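You operate a simulated robot arm through the tools that you are given. There is no shell and no other tool. Be economical: measure what you need, move in short steps, check, and stop when the job is done.

Carry out the task below with a simulated two-armed robot. There is one attempt and no reset: what you move stays moved.

## Task
Move the blue vase out of the way, push the white adaptor into the socket and switch it on.
Fine: the vase goes on the wall ledge; switch the socket off before the push; the red light shows at the end. Set down upright: what you pick out.

It is judged by the outcome, as a careful person would: the job done as asked, and still so three seconds after it is handed in. It fails if anything else is knocked over, pushed out of place, dropped, spilled or broken.

## Robot
Two 7-joint arms with two-finger parallel grippers on one trunk, on a base that drives. Base frame: it is fixed to the floor where the robot stands at the start and does not move with it; the origin is under the middle of the robot, x ahead of it, y to its left, z up. Units: mm, rad, N and s.
The left shoulder is at the start at [50, 187, 1111], the right one opposite. With the tool pointing down near the work surface each hand reaches from about 100 to 640 mm from the robot's upright axis, wherever it stands, measured 20 degrees to its own side. Places, roughly: socket hole [800, -100, 900]; socket switch [800, -100, 900]; top of the wall ledge [700, 400, 1000]. Payload 3.43 kg a hand.
Tool frame (each hand has its own): the origin (TCP) lies between the finger pads and is the grasp point; the fingertips stand 30 mm ahead of it; z points along the fingers, y is the line along which they close. Largest opening 94 mm; finger width 28, thickness 10; the body of the gripper, 50 by 96 mm, starts 55 mm behind the TCP.
Orientation is that of the tool frame in the base frame, as a unit quaternion [x, y, z, w]. With the fingers straight down and closing along the base's y, the tool's x points along the base's -x, its y along +y and its z along -z.

## Interface
- The arms move only by the tool move_arm. It takes "left_moves", "right_moves" or both (then of equal length, played together; a hand with none holds still); each is a list that holds one entry, the list of rows, each a list of 7 numbers: the shift along the tool's x, y, z in mm, then the turn, a rotation vector about the tool's x, y, z in rad, then the opening, from 0 (shut) to 1 (fully open). In form: [[[tx, ty, tz, wx, wy, wz, fingers], ...]]. A call has 1 to 12 rows; each row is the pose to reach, as a shift and turn from the pose commanded when the call began, along the tool's axes at that moment. A row lasts 0.2 s, in which the tool goes at most 50 mm and 0.15 rad; a call with a longer step from one row to the next is refused whole, and so is a gripper value outside its range. Where a pose cannot be reached the arm comes as near as it can. A force on the tool above 40 N (or 10 N above the force at the start of the call, whichever is more), or a blocked arm, ends the call early, and 0.2 s more pass. Each finger travels about 153 mm/s and halts on what it meets, pressing with about 21 N; the grip force reading is that of the motor and also rises with nothing between the fingers. The clock runs only during rows and for 0.2 s after the last one: add rows that repeat a pose to give the fingers time. The reply holds the time, the measured pose of the TCP, the force on the tool along the base axes, the opening and the grip force, in the units named above and with some noise, with the torque about the TCP (base axes, N m) and any sound that the robot's microphone picked up, and new pictures: "show" is both (left out), scene, wrist or none (wrist: the cameras of the hands that moved).
- Cameras (640 x 400 px; columns grow to the right, rows downward): "scene" is now at [151.1, -2.8, 1300]; the picture's right is [-0.01, -1.00, 0.00], its down [-0.31, 0.00, -0.95] and it looks along [0.95, -0.01, -0.31] (base axes); focal length 214 px, centre (320, 200). "left" rides on the left gripper at [76, -14, -103] in its tool frame; the picture's right is [0.18, 0.98, 0.00], its down [-0.75, 0.14, -0.64] and it looks along [-0.63, 0.12, 0.77] (tool axes); focal length 243 px, centre (320, 200). "right" rides on the right gripper at [76, 14, -103] in its tool frame; the picture's right is [-0.18, 0.98, 0.00], its down [-0.75, -0.14, -0.64] and it looks along [-0.63, -0.12, 0.77] (tool axes); focal length 243 px, centre (320, 200). There is no depth. A picture from a camera that has moved, and an enlarged one, comes with that camera's place and axes in the base frame and with its lens.
- move_column(by): slides the trunk up (or, below 0, down) by that many mm; the arms and the scene camera ride with it, the base frame stays. It gives what a move gives, with no picture.
- drive_base(legs): drives the robot by 1 to 6 legs, each [ahead, left, turn to the left] in mm, mm and rad, along the robot's own axes; the way and the turn of a leg run together, so that a leg with both is an arc; at most 1500 mm and 3.142 rad a leg. The arms and the cameras ride along, it lands a little off, and it stops where it bumps. It gives what a move gives, and a new picture of the scene camera.
- turn_head(pan, tilt): turns the head with the scene camera to pan (to the left, within 1.396 rad either way) and tilt (down, from -0.506 to 1.204), counted from straight ahead of the robot. It gives what a move gives, and a new picture of the scene camera.
- zoom(camera, box): a new picture of the part [left, top, right, bottom] of that camera's present view, enlarged. The clock stands still meanwhile.
- job_done(): hands the job in; it is judged then, once.

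Work in short steps. Places have to be worked out from the pictures, the camera data and where the tool is seen: move nearer, look again, correct. Check each grasp and each placing, and mend what went wrong. You have 120 turns and 260 pictures in all, those below and enlarged ones among them. Open the grippers and draw the arms clear of the work before you hand the job in, unless the task says otherwise; then end with one line.

The tools are called after "Emit:" as name(argument=value, ...) on one line, values as JSON. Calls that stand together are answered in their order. move_arm: Moves the arms, as the interface text tells. Its arguments: {"type":"object","properties":{"left_moves":{"type":"array","items":{"type":"array","items":{"type":"array","items":{"type":"number"}}}},"right_moves":{"type":"array","items":{"type":"array","items":{"type":"array","items":{"type":"number"}}}},"show":{"type":"string","enum":["both","scene","wrist","none"]}},"required":[]} The other tools are called the same way: move_column (by) slides the trunk up or down; drive_base (legs) drives the base; turn_head (pan, tilt) turns the head that bears the scene camera; zoom (camera, box) takes an enlarged picture of a part of a camera's view; job_done () hands the job in.

At the start:

```text
time_s: 0.0
left_eef_pos: [388.0, 111.9, 1318.9]
left_orientation: [-0.001, 1.0, -0.001, 0.001]
left_force: [0.0, 0.5, -0.1]
left_moment: [-0.01, 0.01, 0.0]
left_width: 93.9
left_grasp_force: 0.1
right_eef_pos: [374.2, -148.6, 1266.3]
right_orientation: [0.001, 1.0, 0.001, 0.001]
right_force: [0.2, -0.2, -0.5]
right_moment: [-0.02, -0.01, -0.01]
right_width: 93.9
right_grasp_force: 0.0
trunk travel left (down, up): [-326.0, 105.0]
robot x, y, heading: [1.5, 2.0, 0.001]
head pan, tilt: [-0.012, 0.316]
```

scene: 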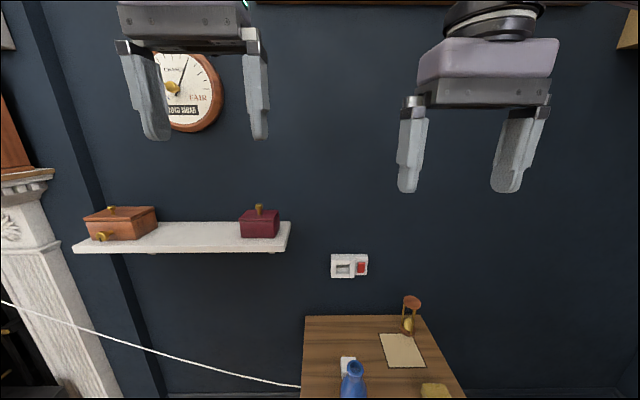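
right: 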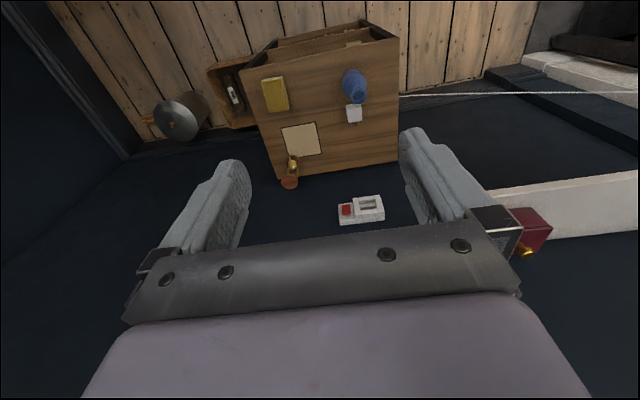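
left: 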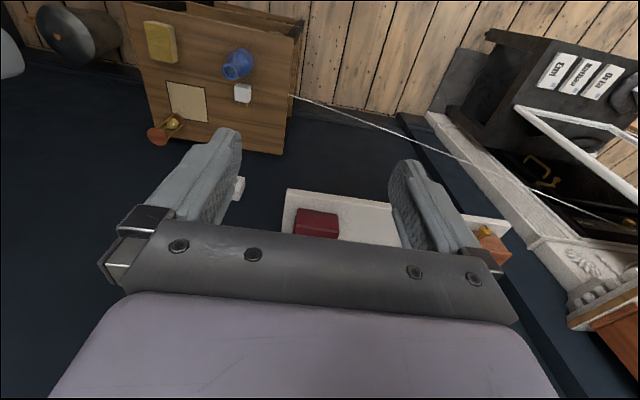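

The table holds the vase, adaptor, an hourglass, a paper and a yellow block. I tilt the head down to see the table and zoom on the socket.

Emit:
turn_head(pan=0, tilt=0.75)

Emit:
zoom(camera="scene", box=[240, 40, 480, 190])

Emit:
zoom(camera="right", box=[240, 60, 440, 230])

```text
time_s: 0.9
left_eef_pos: [388.3, 112.3, 1318.4]
left_orientation: [-0.001, 1.0, 0.0, 0.001]
left_force: [0.2, -0.7, 0.1]
left_moment: [0.01, -0.03, -0.04]
left_width: 94.1
left_grasp_force: 0.0
right_eef_pos: [374.1, -149.5, 1264.6]
right_orientation: [0.001, 1.0, 0.002, 0.001]
right_force: [0.4, 0.7, -0.6]
right_moment: [-0.02, 0.0, -0.01]
right_width: 93.8
right_grasp_force: 0.1
trunk travel left (down, up): [-326.0, 105.0]
robot x, y, heading: [-0.2, 2.3, 0.002]
head pan, tilt: [0.0, 0.75]
camera scene: at [140.7, -1.7, 1261.1], right [0.0, -1.0, 0.0], down [-0.68, 0.0, -0.73], along [0.73, 0.0, -0.68], focal length 214 px, centre (320, 200)
```

scene: 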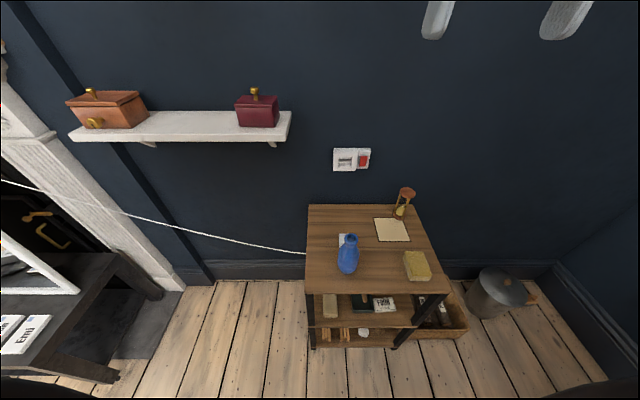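

```text
2.67 times, centred on (360, 115) of scene
camera zoom: at [140.7, -1.7, 1261.1], right [0.0, -1.0, 0.0], down [-0.68, 0.0, -0.73], along [0.73, 0.0, -0.68], focal length 572 px, centre (213, 427)
```

zoom: 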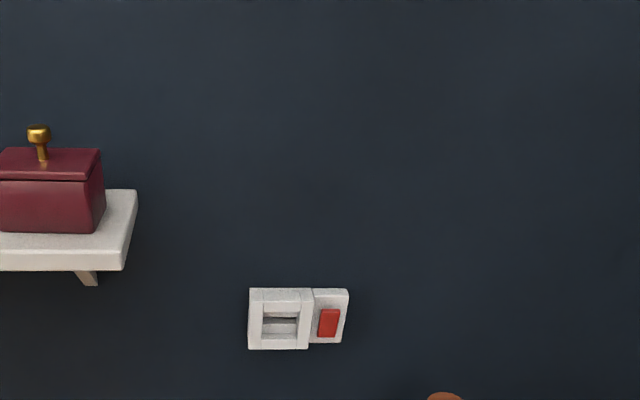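

```text
2.35 times, centred on (340, 145) of right
camera zoom: at [297.6, -136.0, 1367.5], right [0.18, 0.98, 0.0], down [0.75, -0.14, 0.64], along [0.63, -0.12, -0.77], focal length 571 px, centre (273, 329)
```

zoom: 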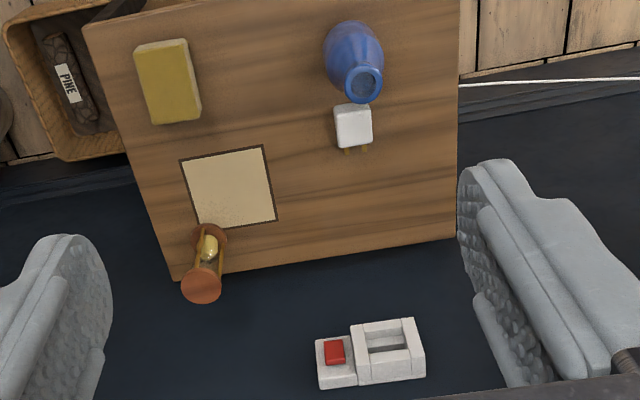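

The adaptor is right behind the vase with prongs facing the wall. I zoom on the vase and on the socket switch for detail.

Emit:
zoom(camera="scene", box=[300, 210, 400, 290])

Emit:
zoom(camera="scene", box=[320, 135, 384, 180])

Emit:
zoom(camera="right", box=[320, 180, 400, 235])

Emit:
zoom(camera="left", box=[190, 30, 290, 110])

```text
5.00 times, centred on (350, 250) of scene
camera zoom: at [140.7, -1.7, 1261.1], right [0.0, -1.0, 0.0], down [-0.68, 0.0, -0.73], along [0.73, 0.0, -0.68], focal length 1072 px, centre (170, -50)
```

zoom: 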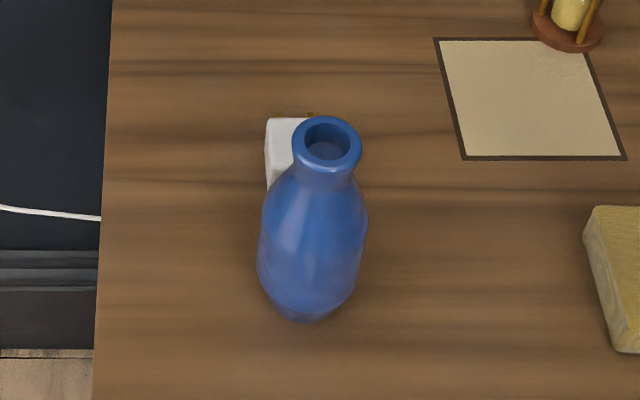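

```text
8.89 times, centred on (352, 158) of scene
camera zoom: at [140.7, -1.7, 1261.1], right [0.0, -1.0, 0.0], down [-0.68, 0.0, -0.73], along [0.73, 0.0, -0.68], focal length 1906 px, centre (36, 578)
```

zoom: 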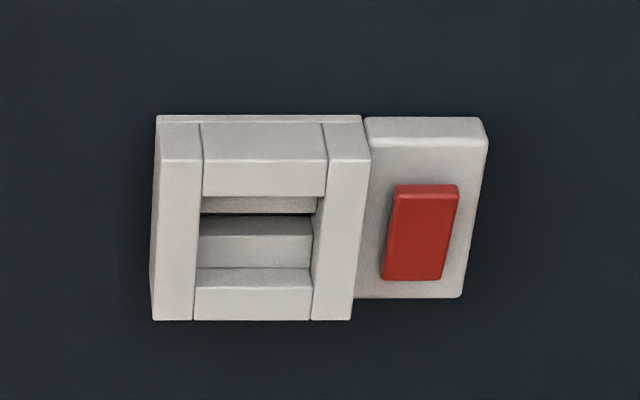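

```text
7.27 times, centred on (360, 208) of right
camera zoom: at [297.6, -136.0, 1367.5], right [0.18, 0.98, 0.0], down [0.75, -0.14, 0.64], along [0.63, -0.12, -0.77], focal length 1764 px, centre (29, 146)
```

zoom: 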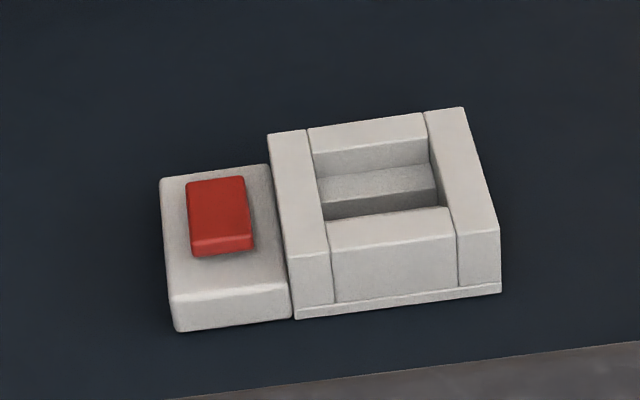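

```text
5.00 times, centred on (240, 70) of left
camera zoom: at [312.1, 96.5, 1421.8], right [-0.19, 0.98, 0.0], down [0.75, 0.14, 0.64], along [0.63, 0.12, -0.77], focal length 1213 px, centre (720, 850)
```

zoom: 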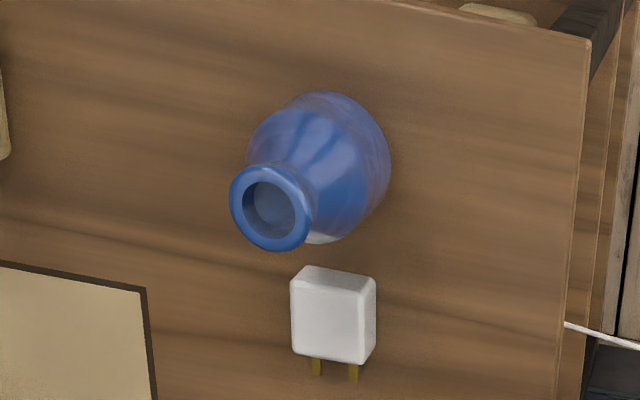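

Socket is a recessed frame with the red rocker to its right; vase rim is about [485,-84,796]. I'll grip the rim from above with the left hand; first shift the base right by 200 so the left arm is well placed.

Emit:
drive_base(legs=[[0, -200, 0]])

```text
time_s: 2.5
left_eef_pos: [388.4, -83.3, 1319.7]
left_orientation: [0.001, 1.0, 0.0, 0.001]
left_force: [-0.1, 0.0, 0.5]
left_moment: [0.01, -0.01, 0.0]
left_width: 94.2
left_grasp_force: 0.0
right_eef_pos: [372.7, -345.6, 1264.9]
right_orientation: [0.002, 1.0, 0.002, 0.001]
right_force: [-0.3, 0.0, 0.3]
right_moment: [0.02, -0.03, 0.01]
right_width: 93.9
right_grasp_force: 0.1
trunk travel left (down, up): [-326.0, 105.0]
robot x, y, heading: [-3.8, -197.1, 0.002]
head pan, tilt: [0.0, 0.75]
camera scene: at [140.6, -196.9, 1261.0], right [0.0, -1.0, 0.0], down [-0.68, 0.0, -0.73], along [0.73, 0.0, -0.68], focal length 214 px, centre (320, 200)
```

scene: 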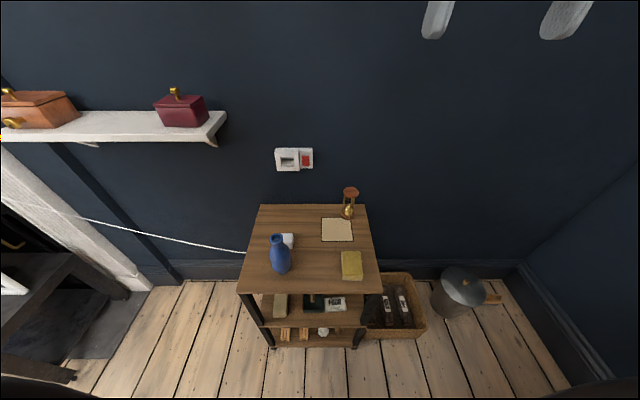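

The left hand is now right over the vase line; I move ahead 96 and descend to about z=900 to look.

Emit:
move_arm(left_moves=[[[-20, 0, 40, 0, 0, 0, 1], [-40, 0, 80, 0, 0, 0, 1], [-60, 0, 120, 0, 0, 0, 1], [-80, 0, 160, 0, 0, 0, 1], [-96, 0, 200, 0, 0, 0, 1], [-96, 0, 245, 0, 0, 0, 1], [-96, 0, 290, 0, 0, 0, 1], [-96, 0, 335, 0, 0, 0, 1], [-96, 0, 380, 0, 0, 0, 1], [-96, 0, 420, 0, 0, 0, 1], [-96, 0, 420, 0, 0, 0, 1]]])

```text
time_s: 4.9
left_eef_pos: [483.3, -83.1, 896.3]
left_orientation: [-0.001, 1.0, -0.001, 0.001]
left_force: [0.4, -0.6, 0.1]
left_moment: [-0.01, -0.02, 0.0]
left_width: 94.0
left_grasp_force: 0.0
right_eef_pos: [374.2, -344.7, 1265.1]
right_orientation: [0.001, 1.0, 0.001, 0.0]
right_force: [-0.5, 1.1, 0.3]
right_moment: [0.0, 0.0, -0.01]
right_width: 94.3
right_grasp_force: 0.1
trunk travel left (down, up): [-326.0, 105.0]
robot x, y, heading: [0.6, -194.3, 0.001]
head pan, tilt: [0.0, 0.75]
camera scene: at [140.5, -196.3, 1261.0], right [0.0, -1.0, 0.0], down [-0.68, 0.0, -0.73], along [0.73, 0.0, -0.68], focal length 214 px, centre (320, 200)
camera left: at [407.5, -98.1, 999.5], right [-0.18, 0.98, 0.0], down [0.75, 0.14, 0.64], along [0.63, 0.12, -0.77], focal length 243 px, centre (320, 200)
```

scene: 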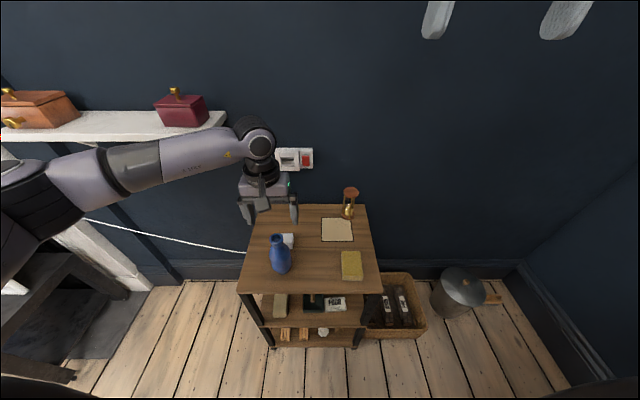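
left: 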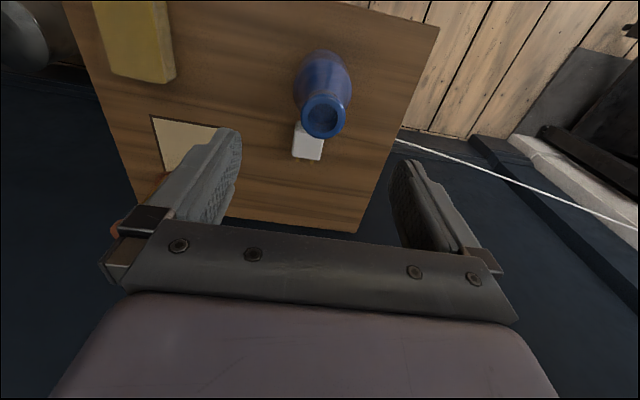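

The rim re-measures at [483,-80,797], so I descend 100 with a 3 mm shift in y.

Emit:
move_arm(left_moves=[[[0, 3, 40, 0, 0, 0, 1], [0, 3, 75, 0, 0, 0, 1], [0, 3, 100, 0, 0, 0, 1], [0, 3, 100, 0, 0, 0, 1]]])

Emit:
zoom(camera="scene", box=[220, 180, 340, 280])

```text
time_s: 5.9
left_eef_pos: [484.7, -80.9, 799.5]
left_orientation: [0.0, 1.0, 0.0, 0.001]
left_force: [-0.4, -0.3, 0.5]
left_moment: [0.0, -0.01, -0.02]
left_width: 94.2
left_grasp_force: 0.1
right_eef_pos: [373.8, -344.6, 1266.8]
right_orientation: [0.001, 1.0, 0.001, 0.001]
right_force: [-0.1, 0.5, 0.1]
right_moment: [0.03, 0.02, 0.01]
right_width: 93.9
right_grasp_force: 0.1
trunk travel left (down, up): [-326.0, 105.0]
robot x, y, heading: [-1.8, -193.1, -0.003]
head pan, tilt: [0.0, 0.75]
camera scene: at [140.6, -196.2, 1261.0], right [0.0, -1.0, 0.0], down [-0.68, 0.0, -0.73], along [0.73, 0.0, -0.68], focal length 214 px, centre (320, 200)
camera left: at [407.9, -95.5, 901.1], right [-0.18, 0.98, 0.0], down [0.75, 0.14, 0.64], along [0.63, 0.12, -0.77], focal length 243 px, centre (320, 200)
```

scene: 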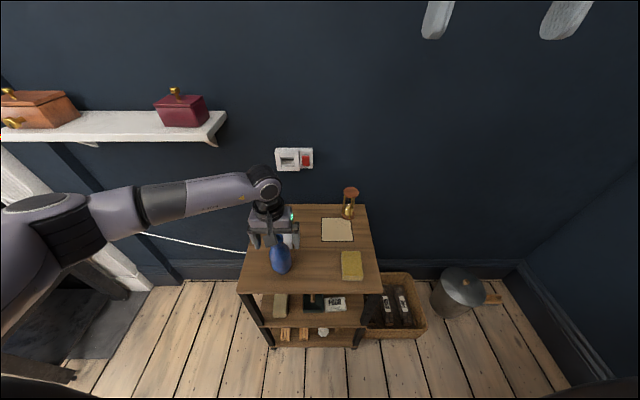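
left: 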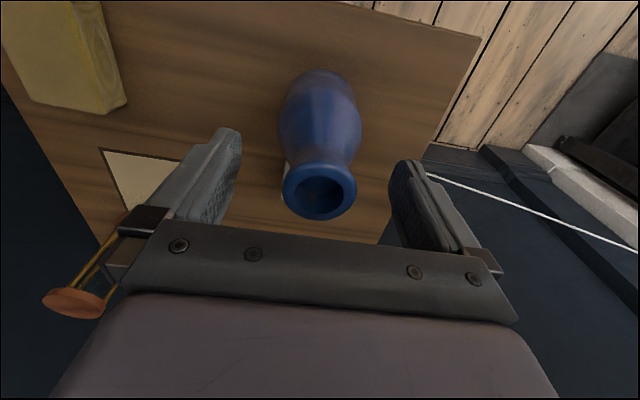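

```text
4.00 times, centred on (280, 230) of scene
camera zoom: at [140.6, -196.2, 1261.0], right [0.0, -1.0, 0.0], down [-0.68, 0.0, -0.73], along [0.73, 0.0, -0.68], focal length 858 px, centre (480, 80)
```

zoom: 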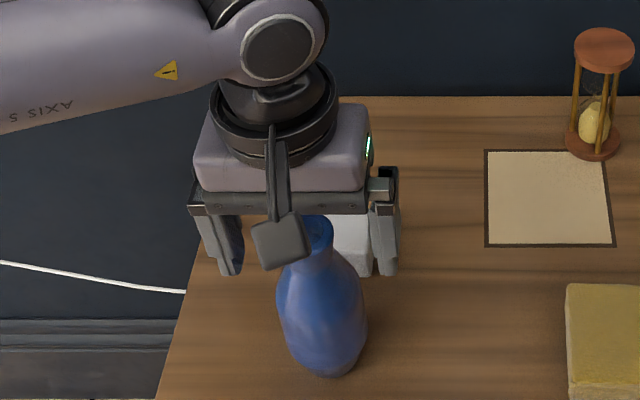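

Alignment is good. I lower 6 mm and close on the rim/neck.

Emit:
move_arm(left_moves=[[[-2, 0, 6, 0, 0, 0, 1], [-2, 0, 6, 0, 0, 0, 0.6], [-2, 0, 6, 0, 0, 0, 0.4], [-2, 0, 6, 0, 0, 0, 0.2], [-2, 0, 6, 0, 0, 0, 0.1], [-2, 0, 6, 0, 0, 0, 0.1]]])

```text
time_s: 7.3
left_eef_pos: [486.2, -81.1, 793.1]
left_orientation: [0.0, 1.0, -0.001, 0.001]
left_force: [1.6, -1.5, 4.4]
left_moment: [-0.1, -0.1, -0.01]
left_width: 45.1
left_grasp_force: 21.2
right_eef_pos: [373.4, -343.8, 1265.6]
right_orientation: [0.001, 1.0, 0.001, 0.001]
right_force: [-0.2, 0.1, 0.3]
right_moment: [0.01, -0.01, 0.02]
right_width: 94.2
right_grasp_force: 0.1
trunk travel left (down, up): [-326.0, 105.0]
robot x, y, heading: [-1.2, -193.0, -0.003]
head pan, tilt: [0.0, 0.75]
camera scene: at [140.3, -196.5, 1261.1], right [0.0, -1.0, 0.0], down [-0.68, 0.0, -0.73], along [0.73, 0.0, -0.68], focal length 214 px, centre (320, 200)
camera left: at [410.0, -95.4, 896.1], right [-0.18, 0.98, 0.0], down [0.75, 0.14, 0.64], along [0.63, 0.12, -0.77], focal length 243 px, centre (320, 200)
```

scene: 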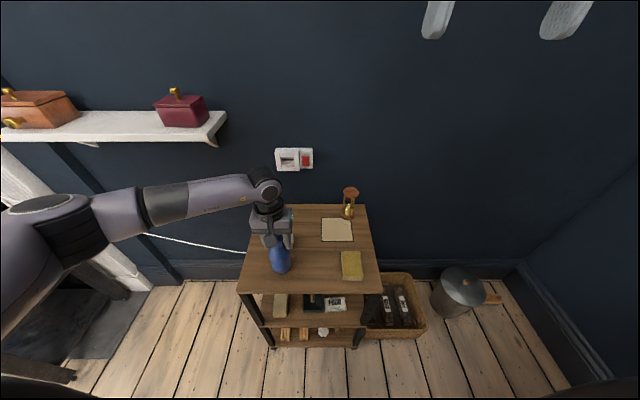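
left: 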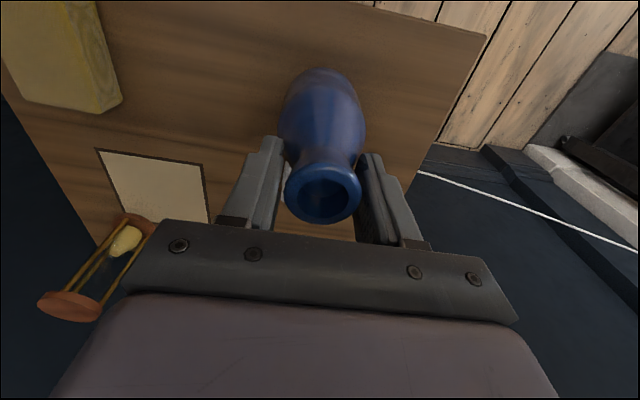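

Width 45 mm is a bit more than the rim; I zoom to see where the pads touch.

Emit:
zoom(camera="left", box=[220, 60, 440, 250])

Emit:
zoom(camera="scene", box=[240, 200, 320, 280])

```text
2.11 times, centred on (330, 155) of left
camera zoom: at [410.0, -95.4, 896.1], right [-0.18, 0.98, 0.0], down [0.75, 0.14, 0.64], along [0.63, 0.12, -0.77], focal length 511 px, centre (299, 295)
```

zoom: 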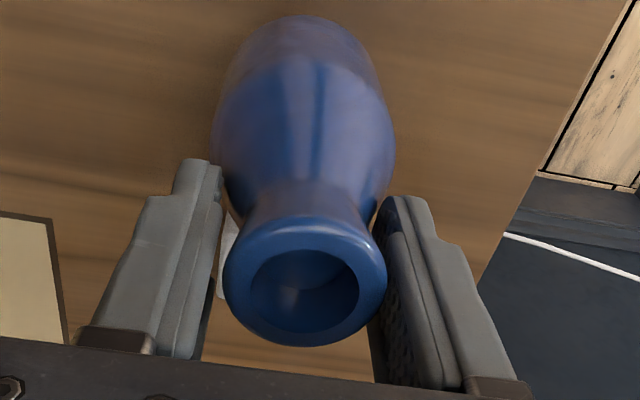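

```text
5.00 times, centred on (280, 240) of scene
camera zoom: at [140.3, -196.5, 1261.1], right [0.0, -1.0, 0.0], down [-0.68, 0.0, -0.73], along [0.73, 0.0, -0.68], focal length 1072 px, centre (520, 0)
```

zoom: 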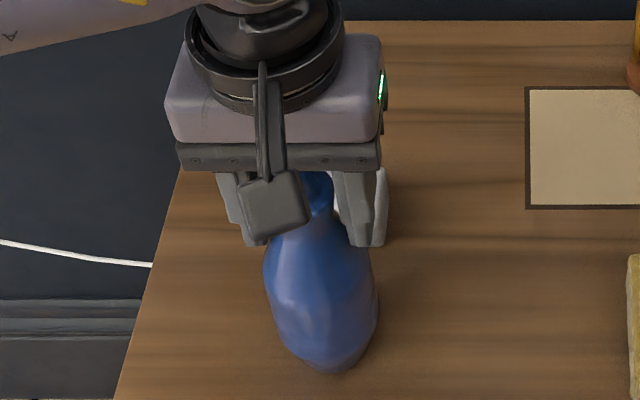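

The tips bear on the shoulder. I open, raise 10 mm, and grip again on the rim.

Emit:
move_arm(left_moves=[[[0, 0, 0, 0, 0, 0, 0.7], [0, 0, -6, 0, 0, 0, 0.7], [0, 0, -10, 0, 0, 0, 0.7], [0, 0, -10, 0, 0, 0, 0.4], [0, 0, -10, 0, 0, 0, 0.2], [0, 0, -10, 0, 0, 0, 0.1], [0, 0, -10, 0, 0, 0, 0.1]]], show="wrist")

```text
time_s: 8.9
left_eef_pos: [486.5, -80.7, 802.2]
left_orientation: [0.0, 1.0, -0.001, 0.001]
left_force: [-0.1, -1.2, -1.0]
left_moment: [-0.08, -0.02, 0.0]
left_width: 39.3
left_grasp_force: 20.9
right_eef_pos: [373.9, -343.7, 1265.2]
right_orientation: [0.001, 1.0, 0.001, 0.0]
right_force: [0.4, 1.3, -0.4]
right_moment: [0.03, 0.0, -0.01]
right_width: 93.9
right_grasp_force: 0.0
trunk travel left (down, up): [-326.0, 105.0]
robot x, y, heading: [-1.4, -194.7, -0.003]
head pan, tilt: [0.0, 0.75]
camera left: at [410.1, -95.7, 905.5], right [-0.18, 0.98, 0.0], down [0.75, 0.14, 0.64], along [0.63, 0.12, -0.77], focal length 243 px, centre (320, 200)
```

left: 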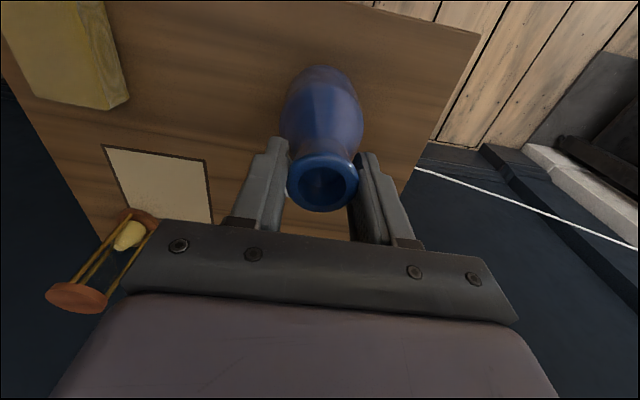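

Now 39 mm with no vertical push: the rim is gripped. I lift a little to test.

Emit:
move_arm(left_moves=[[[0, 0, -8, 0, 0, 0, 0.1], [0, 0, -20, 0, 0, 0, 0.1], [0, 0, -40, 0, 0, 0, 0.1], [0, 0, -40, 0, 0, 0, 0.1]]])

```text
time_s: 9.9
left_eef_pos: [487.9, -78.8, 842.2]
left_orientation: [-0.001, 1.0, -0.001, 0.0]
left_force: [-0.4, 0.8, -2.7]
left_moment: [0.01, 0.0, -0.01]
left_width: 39.1
left_grasp_force: 21.6
right_eef_pos: [372.9, -343.7, 1266.1]
right_orientation: [0.0, 1.0, 0.002, 0.0]
right_force: [-0.2, 0.0, 0.4]
right_moment: [0.01, 0.02, -0.02]
right_width: 94.1
right_grasp_force: 0.2
trunk travel left (down, up): [-326.0, 105.0]
robot x, y, heading: [1.8, -191.6, -0.004]
head pan, tilt: [0.0, 0.75]
camera scene: at [140.8, -196.2, 1261.0], right [0.0, -1.0, 0.0], down [-0.68, 0.0, -0.73], along [0.73, 0.0, -0.68], focal length 214 px, centre (320, 200)
camera left: at [411.0, -94.6, 946.0], right [-0.19, 0.98, 0.0], down [0.75, 0.14, 0.64], along [0.63, 0.12, -0.77], focal length 243 px, centre (320, 200)
```

scene: 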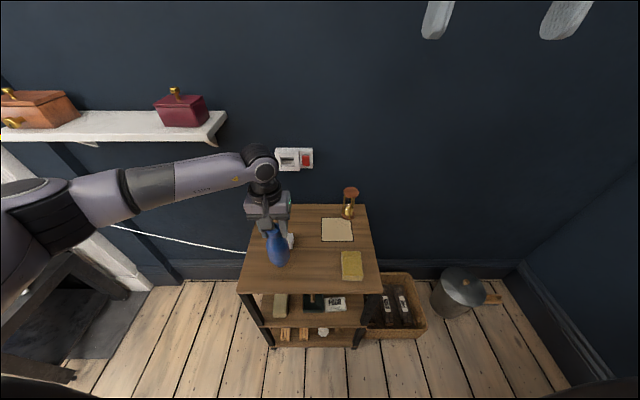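
left: 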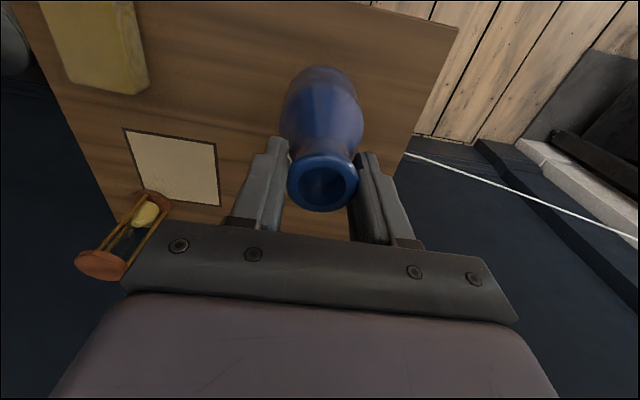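

The vase hangs upright, 142 mm below the TCP. I lift to z≈1200 and draw back to x≈430 before driving.

Emit:
move_arm(left_moves=[[[0, 0, -40, 0, 0, 0, 0.1], [0, 0, -80, 0, 0, 0, 0.1], [0, 0, -120, 0, 0, 0, 0.1], [0, 0, -160, 0, 0, 0, 0.1], [10, 0, -200, 0, 0, 0, 0.1], [20, 0, -240, 0, 0, 0, 0.1], [30, 0, -280, 0, 0, 0, 0.1], [40, 0, -320, 0, 0, 0, 0.1], [50, 0, -350, 0, 0, 0, 0.1], [60, 0, -370, 0, 0, 0, 0.1], [60, 0, -370, 0, 0, 0, 0.1]]], show="wrist")

Emit:
turn_head(pan=0.7, tilt=0.6)

```text
time_s: 12.3
left_eef_pos: [424.2, -79.9, 1213.8]
left_orientation: [-0.001, 1.0, -0.001, 0.0]
left_force: [-1.0, -1.1, -2.1]
left_moment: [-0.01, -0.02, 0.01]
left_width: 38.9
left_grasp_force: 21.5
right_eef_pos: [374.2, -343.8, 1266.5]
right_orientation: [0.001, 1.0, 0.001, -0.001]
right_force: [0.2, -0.1, -0.2]
right_moment: [-0.02, -0.02, 0.02]
right_width: 93.5
right_grasp_force: 0.2
trunk travel left (down, up): [-326.0, 105.0]
robot x, y, heading: [-1.2, -196.6, 0.001]
head pan, tilt: [0.0, 0.75]
camera left: at [349.3, -94.2, 1315.4], right [-0.18, 0.98, 0.0], down [0.75, 0.14, 0.64], along [0.63, 0.12, -0.77], focal length 243 px, centre (320, 200)
```

left: 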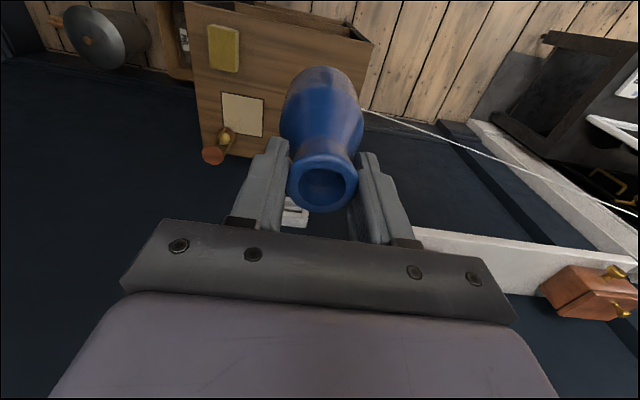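

```text
time_s: 13.3
left_eef_pos: [425.6, -78.7, 1212.6]
left_orientation: [0.0, 1.0, -0.001, 0.0]
left_force: [0.1, -0.3, -2.3]
left_moment: [0.0, 0.0, 0.0]
left_width: 38.9
left_grasp_force: 20.7
right_eef_pos: [373.4, -343.7, 1266.4]
right_orientation: [0.001, 1.0, 0.001, 0.002]
right_force: [0.0, 0.1, -0.5]
right_moment: [0.01, -0.01, 0.0]
right_width: 94.1
right_grasp_force: 0.1
trunk travel left (down, up): [-326.0, 105.0]
robot x, y, heading: [1.3, -191.8, -0.001]
head pan, tilt: [0.7, 0.6]
camera scene: at [125.6, -139.3, 1273.9], right [0.64, -0.77, 0.0], down [-0.43, -0.36, -0.82], along [0.63, 0.53, -0.57], focal length 214 px, centre (320, 200)
```

scene: 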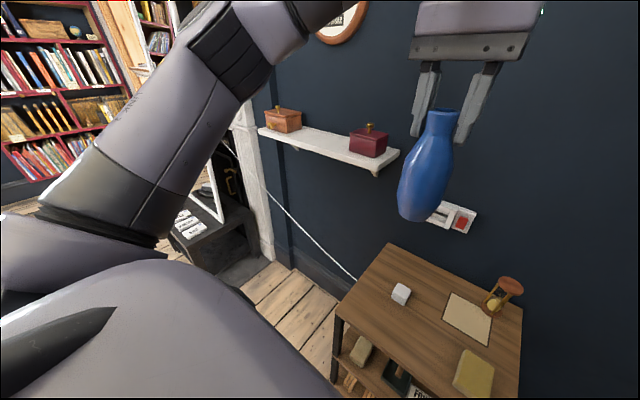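

The way left is clear. I drive left 400 mm.

Emit:
drive_base(legs=[[0, 400, 0]])

Emit:
turn_head(pan=0.2, tilt=0.4)

```text
time_s: 15.9
left_eef_pos: [424.9, 331.4, 1213.0]
left_orientation: [-0.002, 1.0, -0.002, 0.001]
left_force: [0.0, 0.0, -2.8]
left_moment: [0.01, 0.01, 0.02]
left_width: 38.8
left_grasp_force: 20.8
right_eef_pos: [374.3, 66.1, 1266.3]
right_orientation: [-0.001, 1.0, 0.001, 0.001]
right_force: [0.4, 0.2, 0.3]
right_moment: [0.02, 0.02, 0.01]
right_width: 94.1
right_grasp_force: 0.1
trunk travel left (down, up): [-326.0, 105.0]
robot x, y, heading: [0.8, 213.8, 0.002]
head pan, tilt: [0.7, 0.6]
camera scene: at [125.2, 269.8, 1273.8], right [0.65, -0.76, 0.0], down [-0.43, -0.37, -0.82], along [0.63, 0.53, -0.57], focal length 214 px, centre (320, 200)
```

scene: 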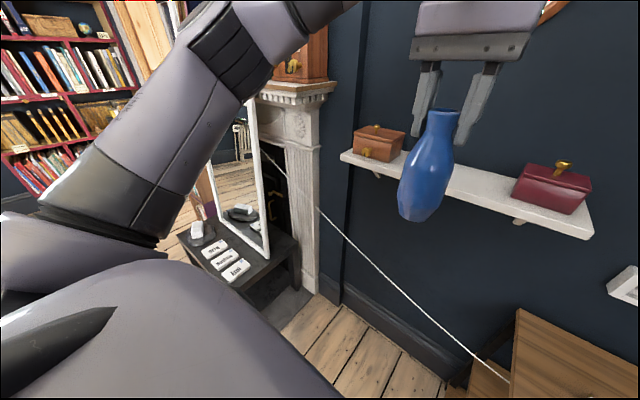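

```text
time_s: 16.8
left_eef_pos: [424.0, 329.4, 1213.5]
left_orientation: [-0.002, 1.0, -0.001, 0.001]
left_force: [0.9, -0.4, -2.7]
left_moment: [0.03, -0.01, 0.01]
left_width: 38.8
left_grasp_force: 20.8
right_eef_pos: [374.4, 65.7, 1265.6]
right_orientation: [-0.001, 1.0, 0.001, 0.0]
right_force: [0.1, -0.4, 0.3]
right_moment: [0.02, 0.01, -0.01]
right_width: 94.1
right_grasp_force: 0.1
trunk travel left (down, up): [-326.0, 105.0]
robot x, y, heading: [-2.2, 215.5, 0.004]
head pan, tilt: [0.201, 0.4]
camera scene: at [148.4, 231.0, 1292.1], right [0.2, -0.98, 0.0], down [-0.38, -0.08, -0.92], along [0.9, 0.19, -0.39], focal length 214 px, centre (320, 200)
```

scene: 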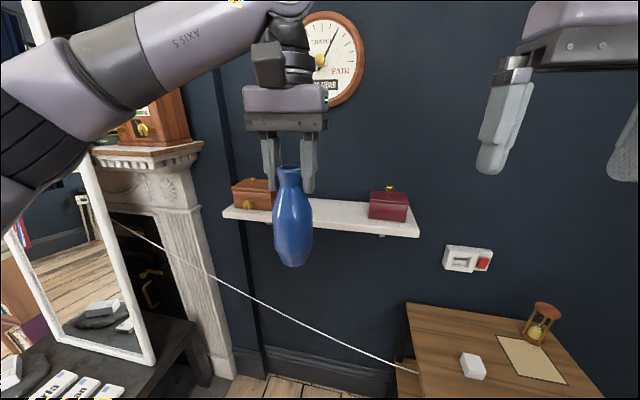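

The free part of the ledge spans y≈205–504, so I aim the vase at about [735, 350]. I drive ahead 110 and left 30 to bring that in reach.

Emit:
drive_base(legs=[[0, 30, 0], [110, 0, 0]])

```text
time_s: 18.4
left_eef_pos: [536.7, 361.9, 1212.2]
left_orientation: [-0.003, 1.0, -0.001, -0.001]
left_force: [-0.5, -0.1, -3.7]
left_moment: [0.01, -0.05, -0.02]
left_width: 39.0
left_grasp_force: 20.7
right_eef_pos: [487.3, 96.3, 1266.4]
right_orientation: [-0.002, 1.0, 0.001, 0.001]
right_force: [-0.3, 0.4, -0.9]
right_moment: [0.0, 0.0, -0.01]
right_width: 94.2
right_grasp_force: 0.0
trunk travel left (down, up): [-326.0, 105.0]
robot x, y, heading: [108.0, 242.7, 0.009]
head pan, tilt: [0.201, 0.4]
camera scene: at [260.4, 261.5, 1291.9], right [0.2, -0.98, 0.0], down [-0.38, -0.08, -0.92], along [0.9, 0.19, -0.39], focal length 214 px, centre (320, 200)
```

scene: 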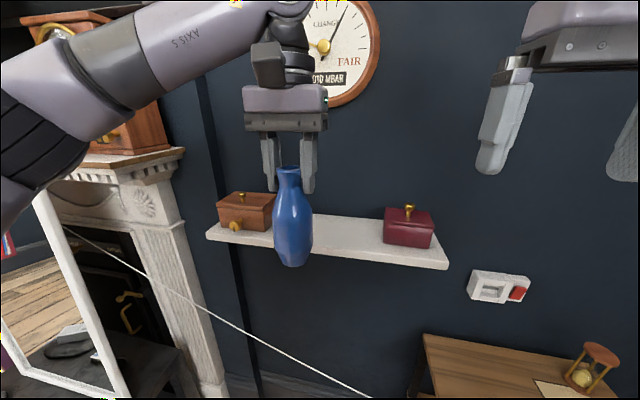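

A clock hangs above the ledge, so I should keep the wrist away from the wall. I move forward 90 mm at this height (vase base 1071) and look with both cameras to pin the ledge's height and edge.

Emit:
move_arm(left_moves=[[[-30, 0, 0, 0, 0, 0, 0.1], [-60, 0, 0, 0, 0, 0, 0.1], [-90, -5, 0, 0, 0, 0, 0.1], [-90, -5, 0, 0, 0, 0, 0.1]]])

```text
time_s: 19.4
left_eef_pos: [625.4, 356.1, 1212.4]
left_orientation: [-0.003, 1.0, -0.001, 0.001]
left_force: [0.1, -0.1, -2.1]
left_moment: [0.04, -0.03, 0.03]
left_width: 38.9
left_grasp_force: 21.1
right_eef_pos: [486.0, 96.9, 1266.0]
right_orientation: [-0.002, 1.0, 0.001, 0.001]
right_force: [-0.2, 0.4, 0.0]
right_moment: [-0.01, 0.0, 0.01]
right_width: 93.9
right_grasp_force: 0.1
trunk travel left (down, up): [-326.0, 105.0]
robot x, y, heading: [110.9, 242.2, 0.007]
head pan, tilt: [0.201, 0.4]
camera scene: at [259.3, 261.8, 1292.1], right [0.2, -0.98, 0.0], down [-0.38, -0.08, -0.92], along [0.9, 0.19, -0.39], focal length 214 px, centre (320, 200)
camera left: at [548.8, 341.4, 1314.7], right [-0.19, 0.98, 0.0], down [0.75, 0.15, 0.64], along [0.63, 0.12, -0.77], focal length 243 px, centre (320, 200)
```

scene: 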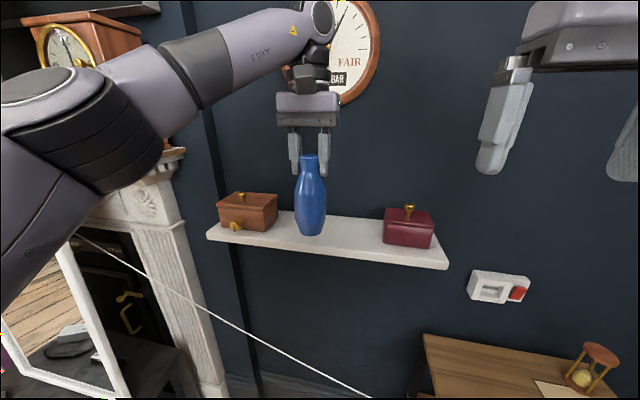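
left: 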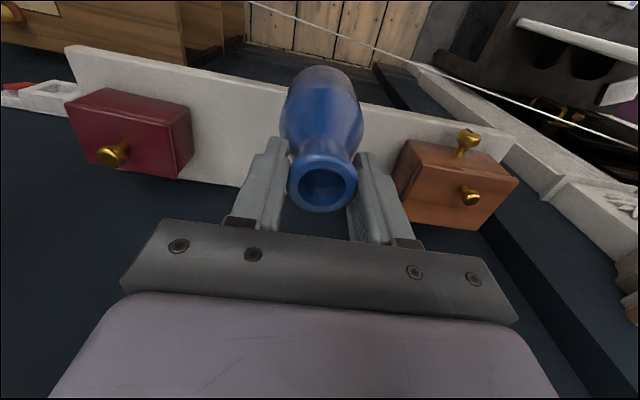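

Triangulating gives ledge top z≈1018, front edge x≈637, free span y≈203–460. I go to [695, 335], then lower to TCP z≈1170.

Emit:
move_arm(left_moves=[[[-30, -10, 0, 0, 0, 0, 0.1], [-70, -21, 0, 0, 0, 0, 0.1], [-70, -21, 0, 0, 0, 0, 0.1], [-70, -21, 15, 0, 0, 0, 0.1], [-70, -21, 30, 0, 0, 0, 0.1], [-70, -21, 42, 0, 0, 0, 0.1], [-70, -21, 42, 0, 0, 0, 0.1]]])

Emit:
zoom(camera="scene", box=[210, 40, 450, 280])

```text
time_s: 21.0
left_eef_pos: [663.9, 338.6, 1180.6]
left_orientation: [-0.003, 1.0, -0.001, 0.001]
left_force: [-1.0, 0.3, -3.0]
left_moment: [-0.01, 0.02, 0.03]
left_width: 39.1
left_grasp_force: 21.3
left hand out of reach, approached as far as the arm can: row 1, 2, 3, 4, 5, 6, 7
right_eef_pos: [485.8, 96.4, 1266.8]
right_orientation: [-0.002, 1.0, 0.001, 0.001]
right_force: [0.2, 0.0, -0.2]
right_moment: [-0.03, -0.03, 0.0]
right_width: 94.3
right_grasp_force: 0.1
trunk travel left (down, up): [-326.0, 105.0]
robot x, y, heading: [112.6, 242.6, 0.002]
head pan, tilt: [0.201, 0.4]
camera scene: at [259.6, 261.4, 1292.1], right [0.2, -0.98, 0.0], down [-0.38, -0.08, -0.92], along [0.9, 0.19, -0.39], focal length 214 px, centre (320, 200)
camera left: at [588.2, 324.8, 1281.7], right [-0.19, 0.98, 0.0], down [0.75, 0.15, 0.64], along [0.63, 0.12, -0.77], focal length 243 px, centre (320, 200)
```

scene: 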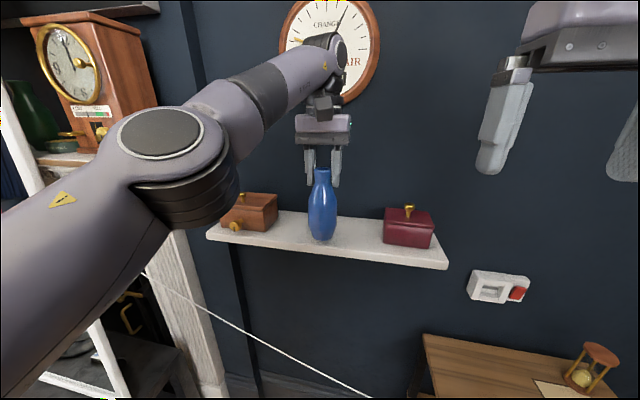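
left: 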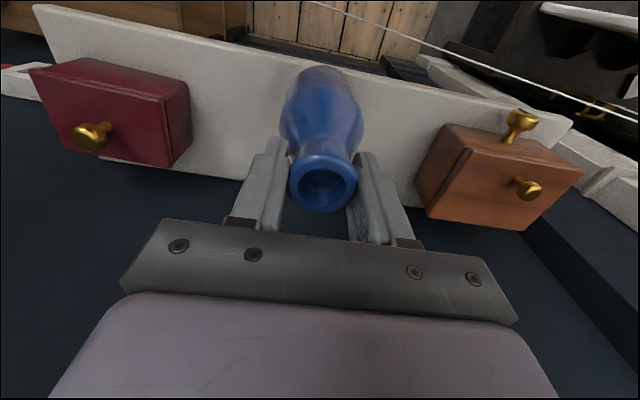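

```text
1.67 times, centred on (330, 160) of scene
camera zoom: at [259.6, 261.4, 1292.1], right [0.2, -0.98, 0.0], down [-0.38, -0.08, -0.92], along [0.9, 0.19, -0.39], focal length 358 px, centre (303, 267)
```

zoom: 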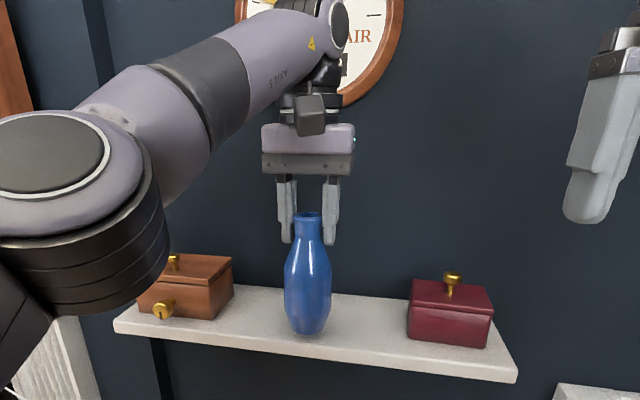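

The arm tops out at x=664 with the base here; the vase is ~20 mm above the ledge. I drive ahead 35 mm more, which puts it at x≈699.

Emit:
drive_base(legs=[[35, 0, 0]])

```text
time_s: 21.9
left_eef_pos: [698.6, 340.7, 1178.2]
left_orientation: [-0.003, 1.0, -0.001, 0.0]
left_force: [0.0, 0.6, -2.5]
left_moment: [0.02, 0.02, -0.02]
left_width: 38.4
left_grasp_force: 21.4
right_eef_pos: [520.6, 96.4, 1265.5]
right_orientation: [-0.001, 1.0, 0.001, 0.0]
right_force: [0.4, -0.3, 0.0]
right_moment: [0.01, 0.04, 0.0]
right_width: 93.9
right_grasp_force: 0.1
trunk travel left (down, up): [-326.0, 105.0]
robot x, y, heading: [146.7, 243.2, 0.003]
head pan, tilt: [0.201, 0.4]
camera scene: at [295.0, 261.5, 1291.9], right [0.2, -0.98, 0.0], down [-0.38, -0.08, -0.92], along [0.9, 0.19, -0.39], focal length 214 px, centre (320, 200)
```

scene: 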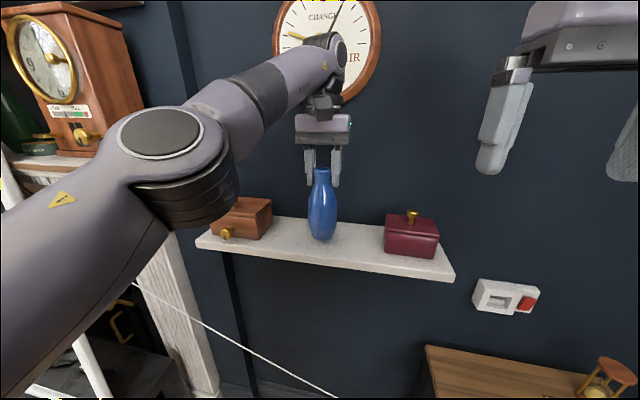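

I lower with the trunk column for a pure vertical motion, watching the force.

Emit:
move_column(by=-12)

Emit:
zoom(camera="scene", box=[270, 140, 390, 270])

```text
time_s: 22.5
left_eef_pos: [698.7, 339.6, 1167.4]
left_orientation: [-0.003, 1.0, -0.001, 0.0]
left_force: [-0.8, -0.4, -2.9]
left_moment: [-0.01, -0.03, 0.0]
left_width: 38.5
left_grasp_force: 20.6
right_eef_pos: [520.4, 96.1, 1254.1]
right_orientation: [-0.002, 1.0, 0.001, 0.001]
right_force: [-0.3, -0.4, 0.5]
right_moment: [-0.05, -0.02, -0.01]
right_width: 93.9
right_grasp_force: 0.0
trunk travel left (down, up): [-314.0, 117.0]
robot x, y, heading: [143.2, 246.3, 0.001]
head pan, tilt: [0.201, 0.4]
```

```text
3.08 times, centred on (330, 205) of scene
camera zoom: at [293.6, 261.6, 1280.1], right [0.2, -0.98, 0.0], down [-0.38, -0.08, -0.92], along [0.9, 0.19, -0.39], focal length 660 px, centre (289, 185)
```

zoom: 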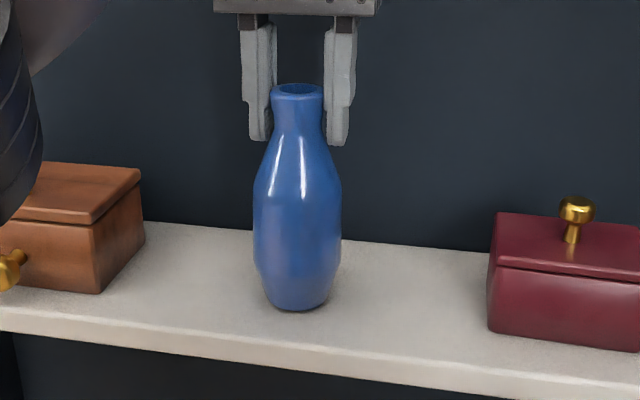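

Close above the ledge; lowering 4 mm more.

Emit:
move_column(by=-4)

```text
time_s: 23.0
left_eef_pos: [697.9, 340.4, 1162.9]
left_orientation: [-0.002, 1.0, 0.0, 0.001]
left_force: [0.0, -0.3, -1.7]
left_moment: [0.0, -0.06, 0.01]
left_width: 38.7
left_grasp_force: 21.5
right_eef_pos: [519.6, 96.7, 1248.8]
right_orientation: [-0.001, 1.0, 0.001, 0.001]
right_force: [-0.2, -0.3, 0.4]
right_moment: [-0.03, -0.02, 0.04]
right_width: 94.0
right_grasp_force: 0.0
trunk travel left (down, up): [-310.0, 121.0]
robot x, y, heading: [144.6, 239.7, 0.005]
head pan, tilt: [0.201, 0.4]
```

Emit:
move_column(by=-3)

```text
time_s: 23.5
left_eef_pos: [696.9, 339.7, 1163.1]
left_orientation: [-0.003, 1.0, -0.001, 0.002]
left_force: [2.1, -1.6, 16.4]
left_moment: [0.09, -0.12, 0.03]
left_width: 38.6
left_grasp_force: 20.5
right_eef_pos: [519.6, 95.6, 1248.4]
right_orientation: [-0.002, 1.0, 0.002, 0.001]
right_force: [0.2, -0.6, 0.7]
right_moment: [0.0, 0.05, -0.04]
right_width: 94.2
right_grasp_force: 0.0
trunk travel left (down, up): [-307.0, 124.0]
robot x, y, heading: [149.1, 242.8, 0.004]
head pan, tilt: [0.201, 0.4]
```

Touchdown (force +16 N). I relieve it by 1.5 mm and open the fingers gently.

Emit:
move_column(by=1.5)

Emit:
move_arm(left_moves=[[[0, 0, 0, 0, 0, 0, 0.45], [0, 0, 0, 0, 0, 0, 0.55], [0, 0, 0, 0, 0, 0, 0.7], [0, 0, 0, 0, 0, 0, 0.7]]])

```text
time_s: 24.1
left_eef_pos: [696.8, 340.6, 1163.6]
left_orientation: [-0.003, 1.0, 0.0, 0.002]
left_force: [0.7, -0.9, 14.9]
left_moment: [0.03, -0.32, 0.0]
left_width: 38.7
left_grasp_force: 20.7
right_eef_pos: [519.5, 95.8, 1248.7]
right_orientation: [-0.002, 1.0, 0.003, 0.001]
right_force: [0.3, 0.7, 0.3]
right_moment: [-0.02, 0.0, -0.01]
right_width: 94.1
right_grasp_force: 0.1
trunk travel left (down, up): [-309.0, 123.0]
robot x, y, heading: [140.2, 245.5, 0.003]
head pan, tilt: [0.201, 0.4]
```

```text
time_s: 25.1
left_eef_pos: [698.6, 339.2, 1160.7]
left_orientation: [-0.003, 1.0, -0.001, 0.001]
left_force: [-0.2, 0.3, 0.2]
left_moment: [0.0, -0.02, 0.01]
left_width: 65.6
left_grasp_force: 0.0
right_eef_pos: [520.1, 96.1, 1248.1]
right_orientation: [-0.002, 1.0, 0.001, 0.0]
right_force: [0.4, -0.4, -0.8]
right_moment: [-0.01, 0.0, -0.01]
right_width: 94.2
right_grasp_force: 0.0
trunk travel left (down, up): [-309.0, 123.0]
robot x, y, heading: [148.6, 242.9, 0.005]
head pan, tilt: [0.201, 0.4]
camera scene: at [293.7, 261.5, 1274.6], right [0.2, -0.98, 0.0], down [-0.38, -0.08, -0.92], along [0.9, 0.19, -0.39], focal length 214 px, centre (320, 200)
camera left: at [622.4, 324.9, 1264.4], right [-0.19, 0.98, 0.0], down [0.75, 0.15, 0.64], along [0.63, 0.12, -0.77], focal length 243 px, centre (320, 200)
```

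scene: 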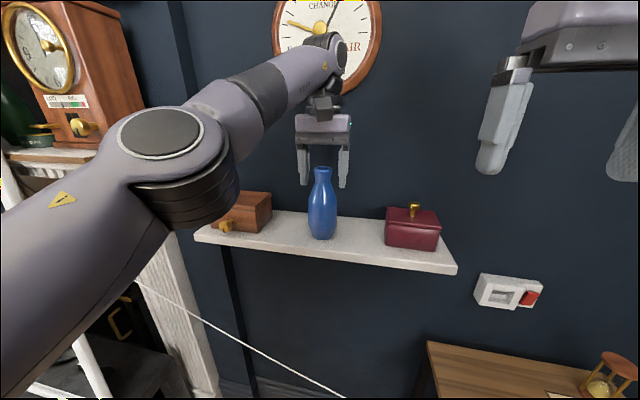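
left: 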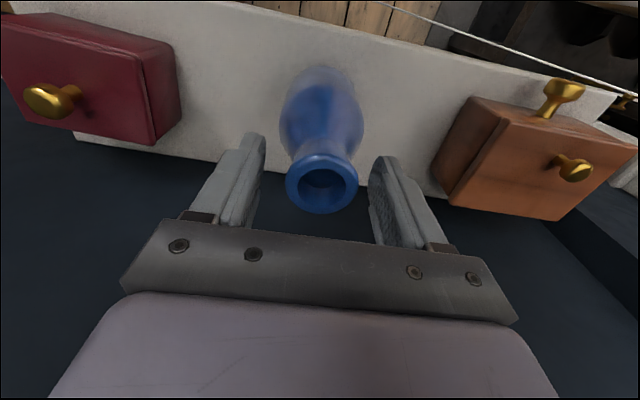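

The vase stands free and upright on the ledge. I raise the column 70 mm to lift the fingers clear, then back out.

Emit:
move_column(by=70)

Emit:
drive_base(legs=[[-230, 0, 0]])

```text
time_s: 26.1
left_eef_pos: [697.9, 339.8, 1230.8]
left_orientation: [-0.003, 1.0, 0.0, 0.001]
left_force: [0.7, -0.3, 0.0]
left_moment: [-0.01, 0.04, 0.0]
left_width: 65.9
left_grasp_force: 0.0
right_eef_pos: [521.1, 95.6, 1317.7]
right_orientation: [-0.002, 1.0, 0.0, 0.001]
right_force: [-0.9, -0.2, -0.4]
right_moment: [-0.02, -0.01, 0.0]
right_width: 93.9
right_grasp_force: 0.0
trunk travel left (down, up): [-379.0, 53.0]
robot x, y, heading: [143.0, 245.3, 0.003]
head pan, tilt: [0.201, 0.4]
```

```text
time_s: 27.9
left_eef_pos: [466.3, 340.2, 1231.2]
left_orientation: [-0.003, 1.0, -0.001, 0.001]
left_force: [0.0, 0.0, -0.2]
left_moment: [-0.02, -0.04, -0.01]
left_width: 65.9
left_grasp_force: 0.0
right_eef_pos: [286.9, 96.2, 1317.7]
right_orientation: [-0.002, 1.0, 0.001, 0.0]
right_force: [-0.2, 0.8, 0.0]
right_moment: [0.0, -0.01, 0.0]
right_width: 94.2
right_grasp_force: 0.1
trunk travel left (down, up): [-379.0, 53.0]
robot x, y, heading: [-89.3, 244.2, -0.001]
head pan, tilt: [0.201, 0.4]
camera scene: at [60.7, 260.6, 1344.7], right [0.2, -0.98, 0.0], down [-0.38, -0.08, -0.92], along [0.9, 0.19, -0.39], focal length 214 px, centre (320, 200)
```

scene: 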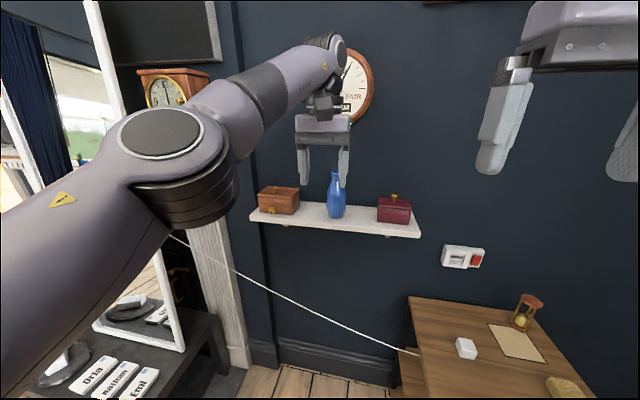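

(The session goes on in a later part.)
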